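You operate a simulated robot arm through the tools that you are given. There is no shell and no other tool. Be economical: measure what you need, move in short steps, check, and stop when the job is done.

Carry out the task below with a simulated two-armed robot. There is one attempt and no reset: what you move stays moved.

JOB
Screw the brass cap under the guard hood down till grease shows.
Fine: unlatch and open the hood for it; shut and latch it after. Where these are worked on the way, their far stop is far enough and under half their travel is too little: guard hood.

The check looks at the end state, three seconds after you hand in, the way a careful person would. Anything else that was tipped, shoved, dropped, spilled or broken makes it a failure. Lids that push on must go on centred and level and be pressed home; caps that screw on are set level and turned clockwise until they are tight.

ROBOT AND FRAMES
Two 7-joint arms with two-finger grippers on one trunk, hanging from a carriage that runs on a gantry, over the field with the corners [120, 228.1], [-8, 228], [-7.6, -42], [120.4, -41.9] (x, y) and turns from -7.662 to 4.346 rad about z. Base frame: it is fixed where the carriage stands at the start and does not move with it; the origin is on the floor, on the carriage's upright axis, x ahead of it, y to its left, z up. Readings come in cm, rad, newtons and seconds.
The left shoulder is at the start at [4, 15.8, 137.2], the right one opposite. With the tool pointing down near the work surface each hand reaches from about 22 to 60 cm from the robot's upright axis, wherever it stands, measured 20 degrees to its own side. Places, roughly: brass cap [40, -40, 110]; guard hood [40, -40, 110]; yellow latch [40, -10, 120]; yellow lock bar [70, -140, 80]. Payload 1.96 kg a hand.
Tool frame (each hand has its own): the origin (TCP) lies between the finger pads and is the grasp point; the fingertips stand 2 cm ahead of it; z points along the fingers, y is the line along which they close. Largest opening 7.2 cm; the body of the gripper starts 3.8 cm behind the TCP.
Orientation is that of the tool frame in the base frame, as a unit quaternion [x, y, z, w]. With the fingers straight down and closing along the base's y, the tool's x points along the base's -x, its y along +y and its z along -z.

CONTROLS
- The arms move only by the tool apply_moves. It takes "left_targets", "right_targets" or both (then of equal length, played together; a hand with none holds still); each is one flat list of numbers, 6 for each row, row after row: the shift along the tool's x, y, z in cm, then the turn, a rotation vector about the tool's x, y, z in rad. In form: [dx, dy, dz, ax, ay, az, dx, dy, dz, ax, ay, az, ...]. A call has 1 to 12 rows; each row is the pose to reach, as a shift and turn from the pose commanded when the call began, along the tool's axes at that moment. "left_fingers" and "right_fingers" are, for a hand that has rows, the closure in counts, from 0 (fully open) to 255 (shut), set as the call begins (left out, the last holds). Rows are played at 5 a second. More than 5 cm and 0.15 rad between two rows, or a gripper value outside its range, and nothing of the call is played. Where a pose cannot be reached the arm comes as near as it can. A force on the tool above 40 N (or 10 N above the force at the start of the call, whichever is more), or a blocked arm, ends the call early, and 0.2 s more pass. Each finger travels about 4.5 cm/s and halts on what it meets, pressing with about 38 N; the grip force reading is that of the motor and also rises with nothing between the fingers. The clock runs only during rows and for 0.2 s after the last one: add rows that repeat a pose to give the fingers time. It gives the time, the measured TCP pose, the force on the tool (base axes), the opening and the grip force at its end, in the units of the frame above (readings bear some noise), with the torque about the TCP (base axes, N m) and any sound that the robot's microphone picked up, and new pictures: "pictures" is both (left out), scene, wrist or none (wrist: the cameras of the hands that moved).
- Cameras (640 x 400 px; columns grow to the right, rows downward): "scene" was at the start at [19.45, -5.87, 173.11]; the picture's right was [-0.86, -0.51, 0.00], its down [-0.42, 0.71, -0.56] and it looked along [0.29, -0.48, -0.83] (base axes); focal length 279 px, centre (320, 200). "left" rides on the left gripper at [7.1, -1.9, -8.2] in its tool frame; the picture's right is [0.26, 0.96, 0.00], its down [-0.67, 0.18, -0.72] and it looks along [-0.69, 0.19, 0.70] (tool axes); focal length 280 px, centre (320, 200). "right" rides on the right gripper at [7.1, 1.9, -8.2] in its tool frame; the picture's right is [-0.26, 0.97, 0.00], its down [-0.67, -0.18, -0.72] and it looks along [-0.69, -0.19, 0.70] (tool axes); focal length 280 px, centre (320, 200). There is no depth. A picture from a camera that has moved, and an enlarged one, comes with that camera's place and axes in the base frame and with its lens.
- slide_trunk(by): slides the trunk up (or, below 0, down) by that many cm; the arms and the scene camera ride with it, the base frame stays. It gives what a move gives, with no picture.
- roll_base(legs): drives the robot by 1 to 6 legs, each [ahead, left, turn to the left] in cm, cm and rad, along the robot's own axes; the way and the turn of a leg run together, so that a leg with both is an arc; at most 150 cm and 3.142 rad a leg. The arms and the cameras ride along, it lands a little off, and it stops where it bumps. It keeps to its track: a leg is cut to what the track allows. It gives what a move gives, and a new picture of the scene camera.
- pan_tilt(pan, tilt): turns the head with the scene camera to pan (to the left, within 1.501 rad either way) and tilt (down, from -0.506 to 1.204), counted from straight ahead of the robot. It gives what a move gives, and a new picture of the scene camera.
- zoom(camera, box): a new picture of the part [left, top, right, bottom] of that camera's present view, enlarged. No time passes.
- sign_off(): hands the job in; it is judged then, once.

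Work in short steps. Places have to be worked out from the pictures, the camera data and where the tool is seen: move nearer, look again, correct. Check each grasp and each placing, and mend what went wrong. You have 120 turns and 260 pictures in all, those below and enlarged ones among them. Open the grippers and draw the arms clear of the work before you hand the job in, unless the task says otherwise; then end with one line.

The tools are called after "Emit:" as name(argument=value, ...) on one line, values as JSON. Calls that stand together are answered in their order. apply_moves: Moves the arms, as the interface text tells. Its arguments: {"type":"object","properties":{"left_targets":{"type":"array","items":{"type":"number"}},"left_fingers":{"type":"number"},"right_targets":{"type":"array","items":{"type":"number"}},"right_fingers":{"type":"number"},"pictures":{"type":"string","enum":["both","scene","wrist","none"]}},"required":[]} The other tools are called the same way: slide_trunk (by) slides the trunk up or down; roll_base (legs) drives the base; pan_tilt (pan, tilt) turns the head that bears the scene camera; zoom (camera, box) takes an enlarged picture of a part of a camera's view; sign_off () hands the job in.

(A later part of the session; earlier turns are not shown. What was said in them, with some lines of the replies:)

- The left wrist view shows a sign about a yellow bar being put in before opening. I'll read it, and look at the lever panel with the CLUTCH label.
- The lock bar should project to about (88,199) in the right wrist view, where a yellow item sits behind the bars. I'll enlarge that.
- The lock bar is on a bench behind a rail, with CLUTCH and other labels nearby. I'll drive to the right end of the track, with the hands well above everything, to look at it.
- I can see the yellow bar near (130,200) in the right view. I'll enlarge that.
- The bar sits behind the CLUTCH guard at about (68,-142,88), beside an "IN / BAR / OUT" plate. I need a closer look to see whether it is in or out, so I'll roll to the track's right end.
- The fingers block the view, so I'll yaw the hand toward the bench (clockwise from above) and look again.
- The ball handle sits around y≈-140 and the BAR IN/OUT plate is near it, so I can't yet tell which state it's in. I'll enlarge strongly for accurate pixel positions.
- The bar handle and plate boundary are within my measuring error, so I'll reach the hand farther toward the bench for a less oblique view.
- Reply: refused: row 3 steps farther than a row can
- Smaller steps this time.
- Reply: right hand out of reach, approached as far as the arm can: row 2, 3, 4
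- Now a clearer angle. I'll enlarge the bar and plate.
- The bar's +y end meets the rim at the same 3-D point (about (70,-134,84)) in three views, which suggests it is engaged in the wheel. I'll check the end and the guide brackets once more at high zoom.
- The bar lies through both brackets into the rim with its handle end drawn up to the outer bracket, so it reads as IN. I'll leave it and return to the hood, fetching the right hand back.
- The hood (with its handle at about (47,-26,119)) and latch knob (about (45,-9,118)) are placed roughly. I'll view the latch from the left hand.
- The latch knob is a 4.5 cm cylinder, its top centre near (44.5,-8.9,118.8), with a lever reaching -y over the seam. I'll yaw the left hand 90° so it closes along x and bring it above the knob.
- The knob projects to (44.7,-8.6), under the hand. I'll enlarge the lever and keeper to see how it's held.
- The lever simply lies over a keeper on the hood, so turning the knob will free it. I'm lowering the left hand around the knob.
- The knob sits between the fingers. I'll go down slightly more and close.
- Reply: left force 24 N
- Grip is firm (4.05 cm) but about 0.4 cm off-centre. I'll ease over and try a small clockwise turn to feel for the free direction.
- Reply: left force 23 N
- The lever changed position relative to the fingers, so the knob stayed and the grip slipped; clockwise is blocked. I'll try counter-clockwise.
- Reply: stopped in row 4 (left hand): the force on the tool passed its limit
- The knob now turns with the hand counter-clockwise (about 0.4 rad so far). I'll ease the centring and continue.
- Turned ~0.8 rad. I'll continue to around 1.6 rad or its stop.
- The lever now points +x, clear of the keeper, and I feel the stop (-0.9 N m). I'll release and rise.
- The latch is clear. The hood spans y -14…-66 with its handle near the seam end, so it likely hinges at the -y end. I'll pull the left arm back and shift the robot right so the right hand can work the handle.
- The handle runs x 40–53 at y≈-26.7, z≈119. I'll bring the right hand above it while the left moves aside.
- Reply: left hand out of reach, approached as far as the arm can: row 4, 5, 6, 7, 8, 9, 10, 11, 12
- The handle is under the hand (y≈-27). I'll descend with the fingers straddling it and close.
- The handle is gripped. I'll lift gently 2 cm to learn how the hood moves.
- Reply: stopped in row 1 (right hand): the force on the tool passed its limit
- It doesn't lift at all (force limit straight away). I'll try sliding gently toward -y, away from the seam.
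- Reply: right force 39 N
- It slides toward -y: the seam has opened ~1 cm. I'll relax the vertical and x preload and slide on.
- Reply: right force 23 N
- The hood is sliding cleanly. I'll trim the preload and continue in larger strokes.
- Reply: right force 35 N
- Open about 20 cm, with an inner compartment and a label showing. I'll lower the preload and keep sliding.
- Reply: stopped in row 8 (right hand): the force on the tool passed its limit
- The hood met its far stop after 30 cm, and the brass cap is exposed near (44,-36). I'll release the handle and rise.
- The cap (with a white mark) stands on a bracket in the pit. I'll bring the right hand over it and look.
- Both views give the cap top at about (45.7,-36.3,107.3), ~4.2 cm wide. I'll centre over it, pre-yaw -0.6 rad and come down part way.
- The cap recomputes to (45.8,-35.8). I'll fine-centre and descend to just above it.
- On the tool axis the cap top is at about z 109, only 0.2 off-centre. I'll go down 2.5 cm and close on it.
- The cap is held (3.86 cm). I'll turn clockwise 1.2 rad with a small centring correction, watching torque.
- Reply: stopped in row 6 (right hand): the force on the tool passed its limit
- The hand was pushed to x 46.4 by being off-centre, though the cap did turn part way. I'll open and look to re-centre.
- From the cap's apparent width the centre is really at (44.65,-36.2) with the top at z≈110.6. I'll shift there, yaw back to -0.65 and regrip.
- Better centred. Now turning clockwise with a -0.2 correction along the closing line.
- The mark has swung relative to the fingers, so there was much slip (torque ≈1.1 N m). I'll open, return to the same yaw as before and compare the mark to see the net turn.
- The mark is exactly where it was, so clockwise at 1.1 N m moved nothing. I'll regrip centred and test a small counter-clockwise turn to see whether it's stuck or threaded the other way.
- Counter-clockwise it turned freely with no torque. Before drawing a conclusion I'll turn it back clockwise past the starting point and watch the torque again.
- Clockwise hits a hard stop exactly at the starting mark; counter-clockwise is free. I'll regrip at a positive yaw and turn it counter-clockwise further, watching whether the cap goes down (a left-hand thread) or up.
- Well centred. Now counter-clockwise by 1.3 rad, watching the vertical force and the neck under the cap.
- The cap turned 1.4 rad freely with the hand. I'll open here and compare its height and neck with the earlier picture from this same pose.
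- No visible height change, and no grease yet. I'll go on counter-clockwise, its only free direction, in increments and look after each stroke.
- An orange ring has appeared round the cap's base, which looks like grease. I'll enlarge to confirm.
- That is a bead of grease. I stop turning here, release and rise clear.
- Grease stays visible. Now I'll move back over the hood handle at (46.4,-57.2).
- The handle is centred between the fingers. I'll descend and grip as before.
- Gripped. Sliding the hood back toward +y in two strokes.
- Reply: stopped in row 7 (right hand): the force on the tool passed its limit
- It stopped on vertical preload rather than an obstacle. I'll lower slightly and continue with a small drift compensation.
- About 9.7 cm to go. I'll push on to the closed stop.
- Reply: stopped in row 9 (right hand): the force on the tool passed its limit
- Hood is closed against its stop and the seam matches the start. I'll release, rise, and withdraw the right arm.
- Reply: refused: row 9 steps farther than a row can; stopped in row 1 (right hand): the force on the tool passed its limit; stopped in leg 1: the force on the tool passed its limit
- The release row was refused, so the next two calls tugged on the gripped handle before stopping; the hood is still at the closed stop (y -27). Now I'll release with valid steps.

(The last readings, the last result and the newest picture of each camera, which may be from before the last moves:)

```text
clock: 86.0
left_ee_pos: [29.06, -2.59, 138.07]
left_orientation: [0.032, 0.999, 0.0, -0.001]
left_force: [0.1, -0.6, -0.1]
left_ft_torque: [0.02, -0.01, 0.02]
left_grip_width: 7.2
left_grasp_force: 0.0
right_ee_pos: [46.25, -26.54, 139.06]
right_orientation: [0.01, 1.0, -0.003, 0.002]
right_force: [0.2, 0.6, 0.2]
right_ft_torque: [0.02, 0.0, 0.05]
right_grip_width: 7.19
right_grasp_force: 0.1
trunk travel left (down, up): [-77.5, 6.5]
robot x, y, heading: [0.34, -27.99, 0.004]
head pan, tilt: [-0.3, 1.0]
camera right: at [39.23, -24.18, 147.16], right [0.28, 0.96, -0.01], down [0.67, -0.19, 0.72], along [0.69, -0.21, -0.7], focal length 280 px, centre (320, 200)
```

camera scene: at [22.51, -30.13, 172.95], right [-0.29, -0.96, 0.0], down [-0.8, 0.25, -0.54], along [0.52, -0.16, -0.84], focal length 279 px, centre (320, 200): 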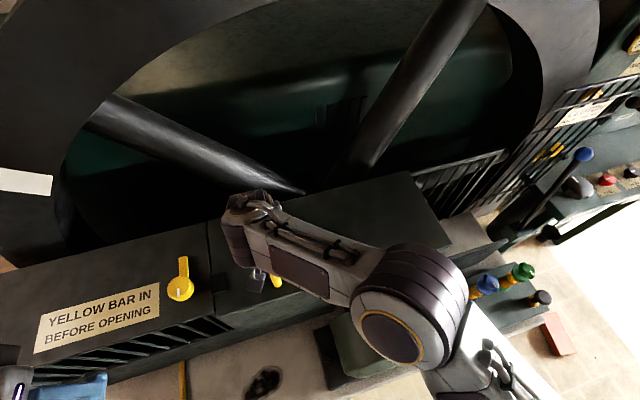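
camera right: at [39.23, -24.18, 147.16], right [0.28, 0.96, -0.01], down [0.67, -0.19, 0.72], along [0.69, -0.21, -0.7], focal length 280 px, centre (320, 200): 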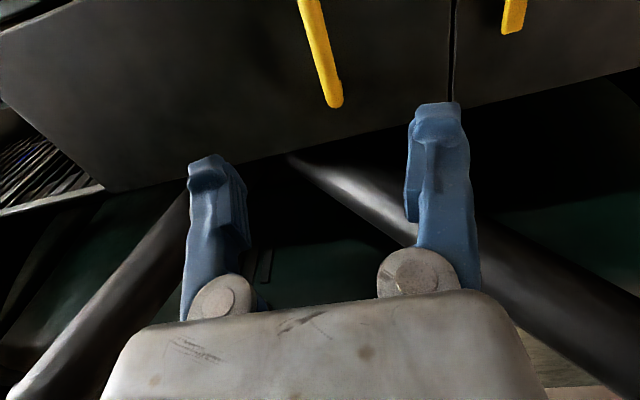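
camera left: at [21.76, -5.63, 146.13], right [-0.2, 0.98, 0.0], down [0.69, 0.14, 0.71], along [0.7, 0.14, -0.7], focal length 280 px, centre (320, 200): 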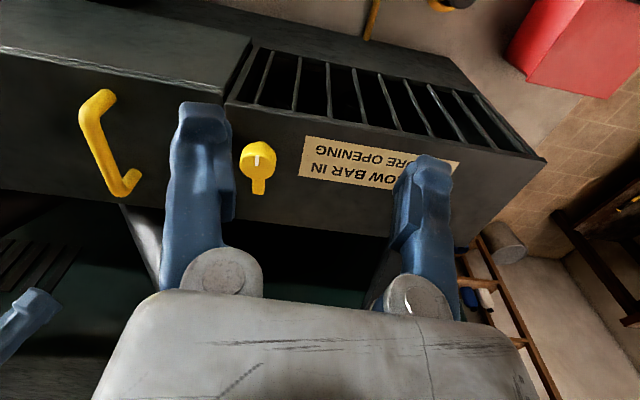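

Released, and the seam looks shut. Now I'll withdraw the right arm to its own side.

Emit:
apply_moves(right_targets=[2, -4, 0, 0, 0, 0, 4, -8, 0, 0, 0, 0, 6, -12, 0, 0, 0, 0, 8, -16, 0, 0, 0, 0, 10, -20, 0, 0, 0, 0, 12, -24, 0, 0, 0, 0, 14, -28, 0, 0, 0, 0, 16, -32, 0, 0, 0, 0], pictures="none")

```text
clock: 87.8
left_ee_pos: [29.03, -2.67, 138.03]
left_orientation: [0.031, 1.0, 0.0, -0.002]
left_force: [1.5, -0.2, -0.3]
left_ft_torque: [0.01, 0.0, 0.03]
left_grip_width: 7.19
left_grasp_force: 0.1
right_ee_pos: [31.51, -57.54, 138.15]
right_orientation: [0.009, 1.0, -0.003, 0.001]
right_force: [0.7, -0.3, -1.0]
right_ft_torque: [0.01, -0.01, 0.0]
right_grip_width: 7.2
right_grasp_force: 0.1
right hand out of reach, approached as far as the arm can: row 8
trunk travel left (down, up): [-77.5, 6.5]
robot x, y, heading: [0.13, -28.4, -0.002]
head pan, tilt: [-0.3, 1.0]
```

Emit:
roll_base(legs=[[0, 18, 0]])

Emit:
zoom(camera="scene", box=[220, 180, 420, 320])

```text
clock: 89.3
left_ee_pos: [29.05, 15.19, 137.93]
left_orientation: [0.031, 1.0, 0.0, -0.001]
left_force: [-0.8, -0.2, -0.3]
left_ft_torque: [0.0, 0.02, 0.01]
left_grip_width: 7.19
left_grasp_force: 0.0
right_ee_pos: [31.59, -39.61, 138.14]
right_orientation: [0.008, 1.0, -0.004, 0.0]
right_force: [0.0, -0.2, 0.5]
right_ft_torque: [0.0, -0.01, 0.03]
right_grip_width: 7.22
right_grasp_force: 0.2
trunk travel left (down, up): [-77.5, 6.5]
robot x, y, heading: [0.06, -10.31, 0.003]
head pan, tilt: [-0.3, 1.0]
camera scene: at [22.49, -12.11, 172.96], right [-0.29, -0.96, 0.0], down [-0.8, 0.25, -0.54], along [0.52, -0.16, -0.84], focal length 279 px, centre (320, 200)
```

scene: 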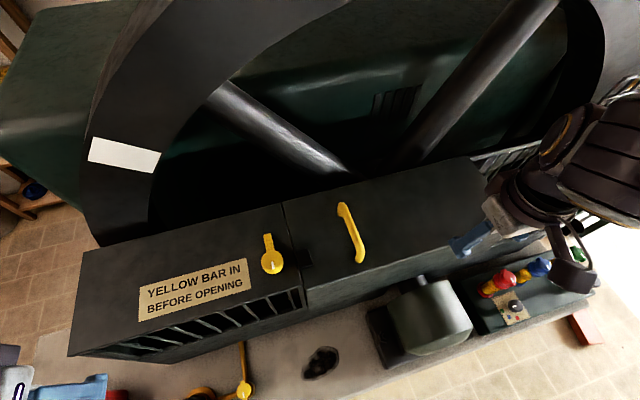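

```text
2.86 times, centred on (320, 250) of scene
camera zoom: at [22.49, -12.11, 172.96], right [-0.29, -0.96, 0.0], down [-0.8, 0.25, -0.54], along [0.52, -0.16, -0.84], focal length 797 px, centre (320, 57)
```

zoom: 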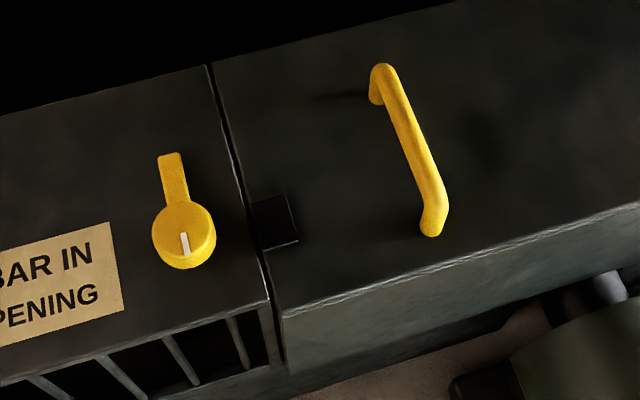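

The hood is shut; the latch lever still points +x. I'll bring the left hand back over the knob at (44.65,-8.6).

Emit:
apply_moves(left_targets=[-2.5, -3.4, 0, 0, 0, 0, -5, -6.8, 0, 0, 0, 0, -7.5, -10.2, 0, 0, 0, 0, -10, -13.6, 0, 0, 0, 0, -12.5, -17, 1, 0, 0, 0, -15, -20.2, 3, 0, 0, 0, -17.05, -22.8, 6, 0, 0, 0, -17.05, -22.8, 10, 0, 0, 0], left_fingers=0, pictures="wrist")

```text
clock: 91.1
left_ee_pos: [44.6, -8.58, 127.89]
left_orientation: [0.031, 1.0, 0.0, -0.002]
left_force: [-1.3, 0.4, -0.4]
left_ft_torque: [0.01, 0.02, 0.01]
left_grip_width: 7.2
left_grasp_force: 0.0
right_ee_pos: [31.52, -39.53, 138.05]
right_orientation: [0.008, 1.0, -0.003, 0.001]
right_force: [0.1, -0.3, 0.5]
right_ft_torque: [0.01, -0.04, 0.02]
right_grip_width: 7.2
right_grasp_force: 0.0
trunk travel left (down, up): [-77.5, 6.5]
robot x, y, heading: [-0.15, -10.31, 0.001]
head pan, tilt: [-0.3, 1.0]
camera left: at [37.44, -9.92, 136.07], right [-0.2, 0.98, 0.0], down [0.69, 0.14, 0.71], along [0.7, 0.14, -0.7], focal length 280 px, centre (320, 200)
```

left: 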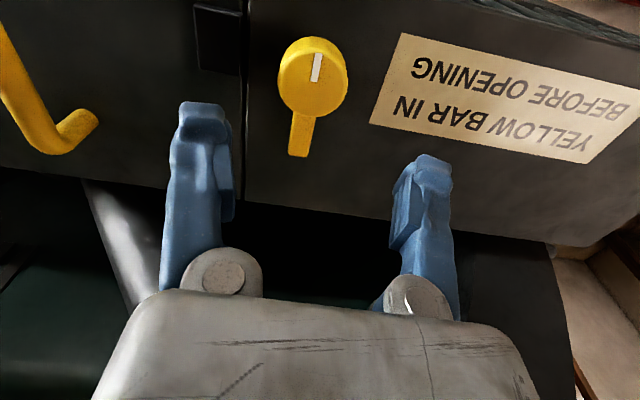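

Aligned. I'll descend around the knob to z 117.6.

Emit:
apply_moves(left_targets=[0, 0, 4, 0, 0, 0, 0, 0, 8, 0, 0, 0, 0, 0, 10.3, 0, 0, 0], pictures="wrist")

Emit:
apply_moves(left_targets=[0, 0, 0, 0, 0, 0, 0, 0, 0, 0, 0, 0, 0, 0, 0, 0, 0, 0, 0, 0, 0, 0, 0, 0], left_fingers=255, pictures="wrist")

```text
clock: 91.9
left_ee_pos: [44.53, -8.58, 117.69]
left_orientation: [0.031, 1.0, 0.0, -0.002]
left_force: [-0.4, 0.0, -0.6]
left_ft_torque: [0.02, 0.01, 0.0]
left_grip_width: 7.2
left_grasp_force: 0.0
right_ee_pos: [31.53, -39.5, 138.24]
right_orientation: [0.008, 1.0, -0.003, 0.001]
right_force: [0.3, -0.1, -0.1]
right_ft_torque: [0.02, 0.0, -0.02]
right_grip_width: 7.21
right_grasp_force: 0.1
trunk travel left (down, up): [-77.5, 6.5]
robot x, y, heading: [0.14, -10.38, 0.006]
head pan, tilt: [-0.3, 1.0]
camera left: at [37.34, -9.9, 125.72], right [-0.2, 0.98, 0.0], down [0.69, 0.14, 0.71], along [0.7, 0.14, -0.7], focal length 280 px, centre (320, 200)
```

left: 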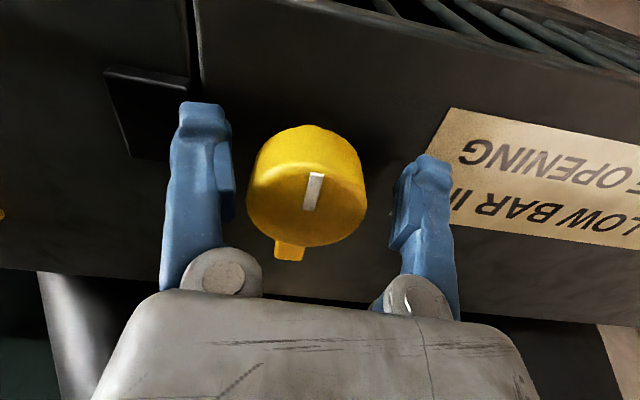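

```text
clock: 92.9
left_ee_pos: [44.49, -8.89, 117.6]
left_orientation: [0.032, 0.999, -0.003, -0.002]
left_force: [2.5, -27.0, -10.2]
left_ft_torque: [0.88, -0.08, -0.09]
left_grip_width: 4.04
left_grasp_force: 40.1
right_ee_pos: [31.44, -39.67, 138.16]
right_orientation: [0.009, 1.0, -0.005, 0.001]
right_force: [0.1, -0.4, 0.3]
right_ft_torque: [0.01, 0.02, 0.0]
right_grip_width: 7.21
right_grasp_force: 0.2
trunk travel left (down, up): [-77.5, 6.5]
robot x, y, heading: [0.24, -9.93, -0.001]
head pan, tilt: [-0.3, 1.0]
camera left: at [37.29, -10.26, 125.72], right [-0.2, 0.98, 0.0], down [0.69, 0.14, 0.71], along [0.7, 0.14, -0.7], focal length 280 px, centre (320, 200)
```

left: 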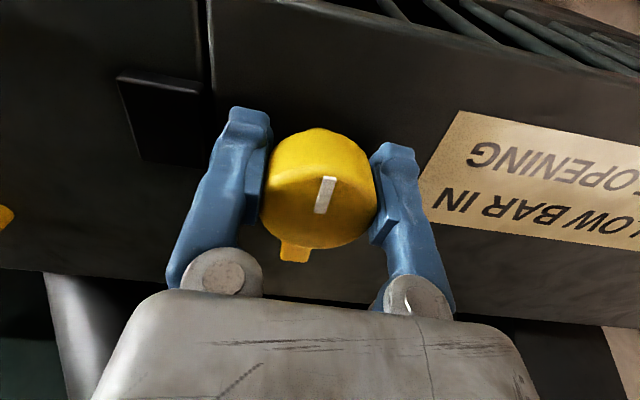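

Grip is on with a 0.4 cm y offset. I'll correct the centre and turn clockwise toward the latched position.

Emit:
apply_moves(left_targets=[-0.12, -0.4, 0, 0, 0, 0, -0.12, -0.4, 0, 0, 0, 0.13, -0.12, -0.4, 0, 0, 0, 0.26, -0.12, -0.4, 0, 0, 0, 0.39, -0.12, -0.4, 0, 0, 0, 0.52, -0.12, -0.4, 0, 0, 0, 0.65, -0.12, -0.4, 0, 0, 0, 0.78, -0.12, -0.4, 0, 0, 0, 0.9], pictures="wrist")

```text
clock: 94.7
left_ee_pos: [44.62, -8.63, 117.57]
left_orientation: [0.463, 0.887, 0.001, -0.001]
left_force: [9.7, 12.2, -18.4]
left_ft_torque: [0.27, 0.58, 0.05]
left_grip_width: 4.08
left_grasp_force: 40.0
right_ee_pos: [31.6, -39.42, 138.07]
right_orientation: [0.007, 1.0, -0.003, 0.0]
right_force: [-0.3, 0.1, 0.2]
right_ft_torque: [0.05, -0.04, 0.0]
right_grip_width: 7.22
right_grasp_force: 0.1
trunk travel left (down, up): [-77.5, 6.5]
robot x, y, heading: [-0.14, -10.45, 0.004]
head pan, tilt: [-0.3, 1.0]
camera left: at [38.98, -3.91, 125.73], right [0.64, 0.77, 0.0], down [0.54, -0.45, 0.71], along [0.55, -0.46, -0.7], focal length 280 px, centre (320, 200)
```

left: 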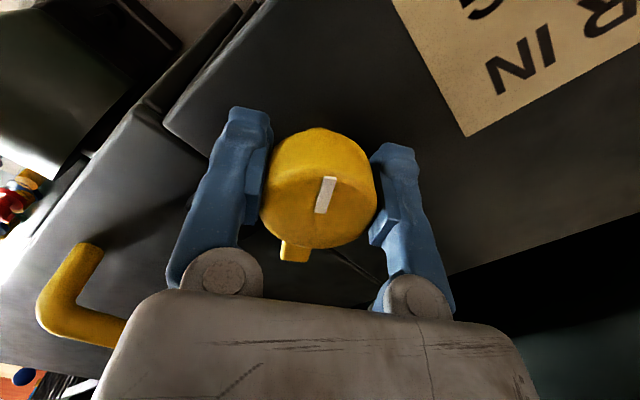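

It turns with the hand. Continuing ~0.85 rad to the stop.

Emit:
apply_moves(left_targets=[0.04, 0.15, 0.05, 0, 0, 0.13, 0.04, 0.15, 0.05, 0, 0, 0.26, 0.04, 0.15, 0.05, 0, 0, 0.39, 0.04, 0.15, 0.05, 0, 0, 0.52, 0.04, 0.15, 0.05, 0, 0, 0.65, 0.04, 0.15, 0.05, 0, 0, 0.76, 0.04, 0.15, 0.05, 0, 0, 0.85, 0.04, 0.15, 0.05, 0, 0, 0.92], pictures="both")

```text
clock: 95.9
left_ee_pos: [44.94, -8.69, 117.63]
left_orientation: [0.724, 0.689, 0.0, -0.002]
left_force: [6.0, 4.7, -12.7]
left_ft_torque: [-0.02, -0.95, 0.03]
left_grip_width: 4.04
left_grasp_force: 40.3
right_ee_pos: [31.57, -39.4, 138.23]
right_orientation: [0.007, 1.0, -0.003, 0.001]
right_force: [-0.6, 0.4, -0.5]
right_ft_torque: [0.02, -0.01, -0.02]
right_grip_width: 7.23
right_grasp_force: 0.1
trunk travel left (down, up): [-77.5, 6.5]
robot x, y, heading: [-0.15, -10.61, 0.004]
head pan, tilt: [-0.3, 1.0]
stopped in row 6 (left hand): the force on the tool passed its limit (the readings are from after the stop); the commanded pose is now the measured one
camera scene: at [22.54, -12.06, 173.0], right [-0.29, -0.96, 0.0], down [-0.8, 0.25, -0.54], along [0.52, -0.16, -0.84], focal length 279 px, centre (320, 200)
camera left: at [43.23, -1.38, 125.73], right [0.98, 0.21, 0.0], down [0.15, -0.68, 0.71], along [0.15, -0.7, -0.7], focal length 280 px, centre (320, 200)
```

scene: 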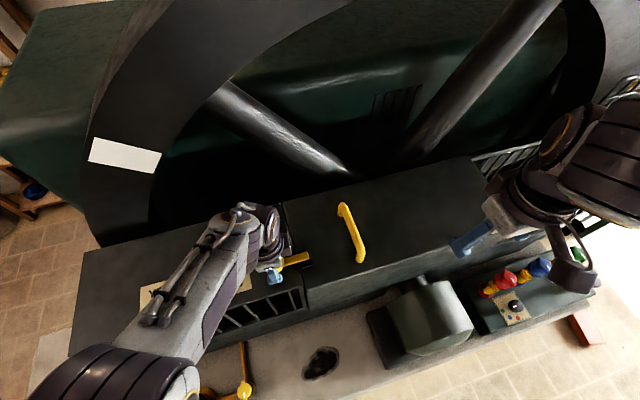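
left: 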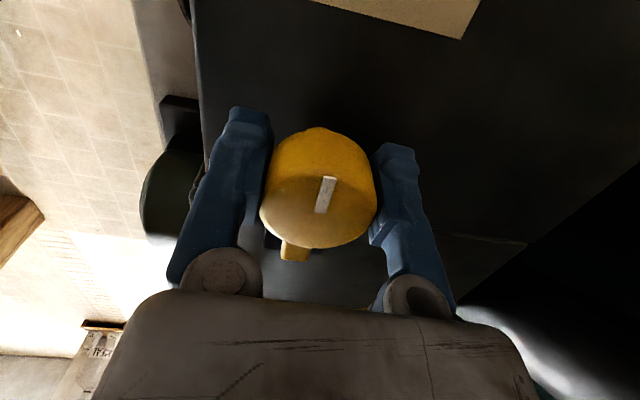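

The lever is nearly home (1.56 of ~1.6 rad) but I feel no stop torque yet. A bit more.

Emit:
apply_moves(left_targets=[0, 0.1, 0.1, 0, 0, 0.05, 0, 0.1, 0.1, 0, 0, 0.1, 0, 0.1, 0.1, 0, 0, 0.15, 0, 0.1, 0.1, 0, 0, 0.2], pictures="wrist")

```text
clock: 96.9
left_ee_pos: [44.81, -8.87, 117.58]
left_orientation: [0.79, 0.613, -0.001, -0.001]
left_force: [-10.8, -3.3, 22.9]
left_ft_torque: [0.03, -0.12, 1.42]
left_grip_width: 4.06
left_grasp_force: 39.9
right_ee_pos: [31.59, -39.45, 138.24]
right_orientation: [0.009, 1.0, -0.003, 0.001]
right_force: [0.2, 0.0, 0.5]
right_ft_torque: [-0.03, 0.0, 0.0]
right_grip_width: 7.21
right_grasp_force: 0.1
trunk travel left (down, up): [-77.5, 6.5]
robot x, y, heading: [0.05, -10.24, 0.004]
head pan, tilt: [-0.3, 1.0]
camera left: at [44.72, -1.41, 125.66], right [1.0, 0.01, 0.0], down [0.01, -0.7, 0.72], along [0.01, -0.72, -0.7], focal length 280 px, centre (320, 200)
```

left: 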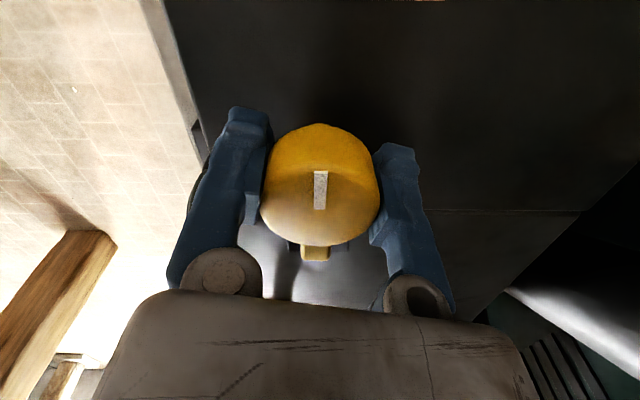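

Stop torque of 1.4 N m felt, and the lever lies over the keeper. I'll release and rise.

Emit:
apply_moves(left_targets=[0, 0, 0, 0, 0, -0.05, 0, 0, 0, 0, 0, -0.05, 0, 0, 0, 0, 0, -0.05, 0, 0, 0, 0, 0, -0.05, 0, 0, -4, 0, 0, -0.05, 0, 0, -8, 0, 0, -0.05, 0, 0, -12, 0, 0, -0.05, 0, 0, -16, 0, 0, -0.05, 0, 0, -20, 0, 0, -0.05], left_fingers=0, pictures="wrist")

Emit:
zoom(camera="left", box=[220, 0, 420, 150])

```text
clock: 98.9
left_ee_pos: [44.9, -8.8, 137.65]
left_orientation: [0.775, 0.632, -0.001, -0.002]
left_force: [0.1, 0.2, -0.1]
left_ft_torque: [-0.01, -0.01, -0.02]
left_grip_width: 7.21
left_grasp_force: 0.1
right_ee_pos: [31.6, -39.56, 138.17]
right_orientation: [0.008, 1.0, -0.003, 0.0]
right_force: [0.0, 0.4, -0.1]
right_ft_torque: [0.04, -0.01, -0.01]
right_grip_width: 7.2
right_grasp_force: 0.1
trunk travel left (down, up): [-77.5, 6.5]
robot x, y, heading: [0.3, -9.94, 0.004]
head pan, tilt: [-0.3, 1.0]
camera left: at [44.37, -1.33, 145.71], right [1.0, 0.06, 0.0], down [0.05, -0.7, 0.71], along [0.04, -0.71, -0.7], focal length 280 px, centre (320, 200)
```

left: 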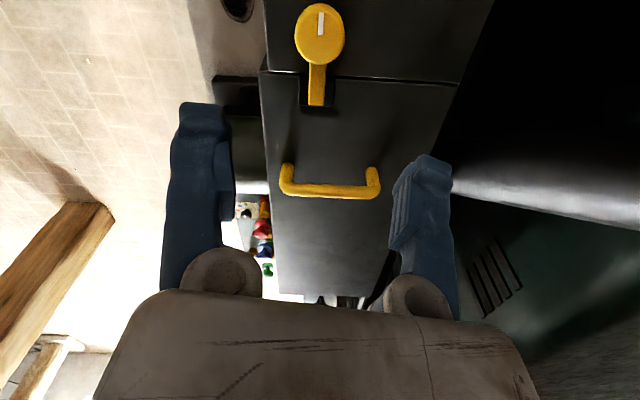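

```text
2.67 times, centred on (320, 75) of left
camera zoom: at [44.37, -1.33, 145.71], right [1.0, 0.06, 0.0], down [0.05, -0.7, 0.71], along [0.04, -0.71, -0.7], focal length 748 px, centre (320, 533)
```

zoom: 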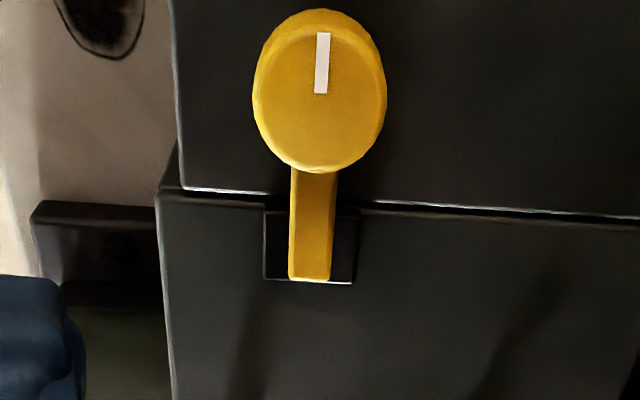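

Latched exactly as it began, hood flush. I'll draw the left arm back clear of the work and check the scene.

Emit:
apply_moves(left_targets=[1, -4, -1, 0, 0, -0.12, 2, -8, -2, 0, 0, -0.24, 3, -12, -3, 0, 0, -0.36, 4, -16, -3, 0, 0, -0.48, 5, -20, -3, 0, 0, -0.6, 5, -20, -3, 0, 0, -0.74, 5, -20, -3, 0, 0, -0.88, 5, -20, -3, 0, 0, -1.02, 5, -20, -3, 0, 0, -1.16], pictures="scene")

```text
clock: 100.9
left_ee_pos: [33.67, -0.05, 141.69]
left_orientation: [0.294, 0.955, -0.025, 0.004]
left_force: [0.4, 0.0, -0.3]
left_ft_torque: [0.0, -0.02, -0.02]
left_grip_width: 7.21
left_grasp_force: 0.1
left hand out of reach, approached as far as the arm can: row 3, 4, 5, 6, 7, 8, 9
right_ee_pos: [31.49, -39.54, 138.17]
right_orientation: [0.008, 1.0, -0.004, 0.001]
right_force: [-0.4, -0.4, -0.8]
right_ft_torque: [0.02, -0.03, -0.05]
right_grip_width: 7.22
right_grasp_force: 0.1
trunk travel left (down, up): [-77.5, 6.5]
robot x, y, heading: [0.07, -10.25, 0.001]
head pan, tilt: [-0.3, 1.0]
camera scene: at [22.51, -12.1, 172.96], right [-0.29, -0.96, 0.0], down [-0.8, 0.25, -0.54], along [0.52, -0.16, -0.84], focal length 279 px, centre (320, 200)
```

scene: 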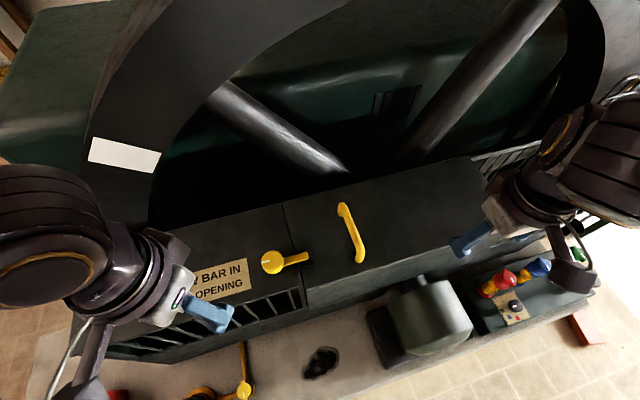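

Grease shows at the cap, the hood is shut and latched, nothing else looks disturbed, and both hands are open about 20 cm above the work. I'm handing in.

Emit:
sign_off()

```text
The job is handed in.
```

I screwed the brass cap down until a ring of grease showed at its base, then slid the hood shut and latched it. It turned counter-clockwise: clockwise was already at a hard stop. I left the yellow bar alone because it looked to be in already, and I could not reach it to check.
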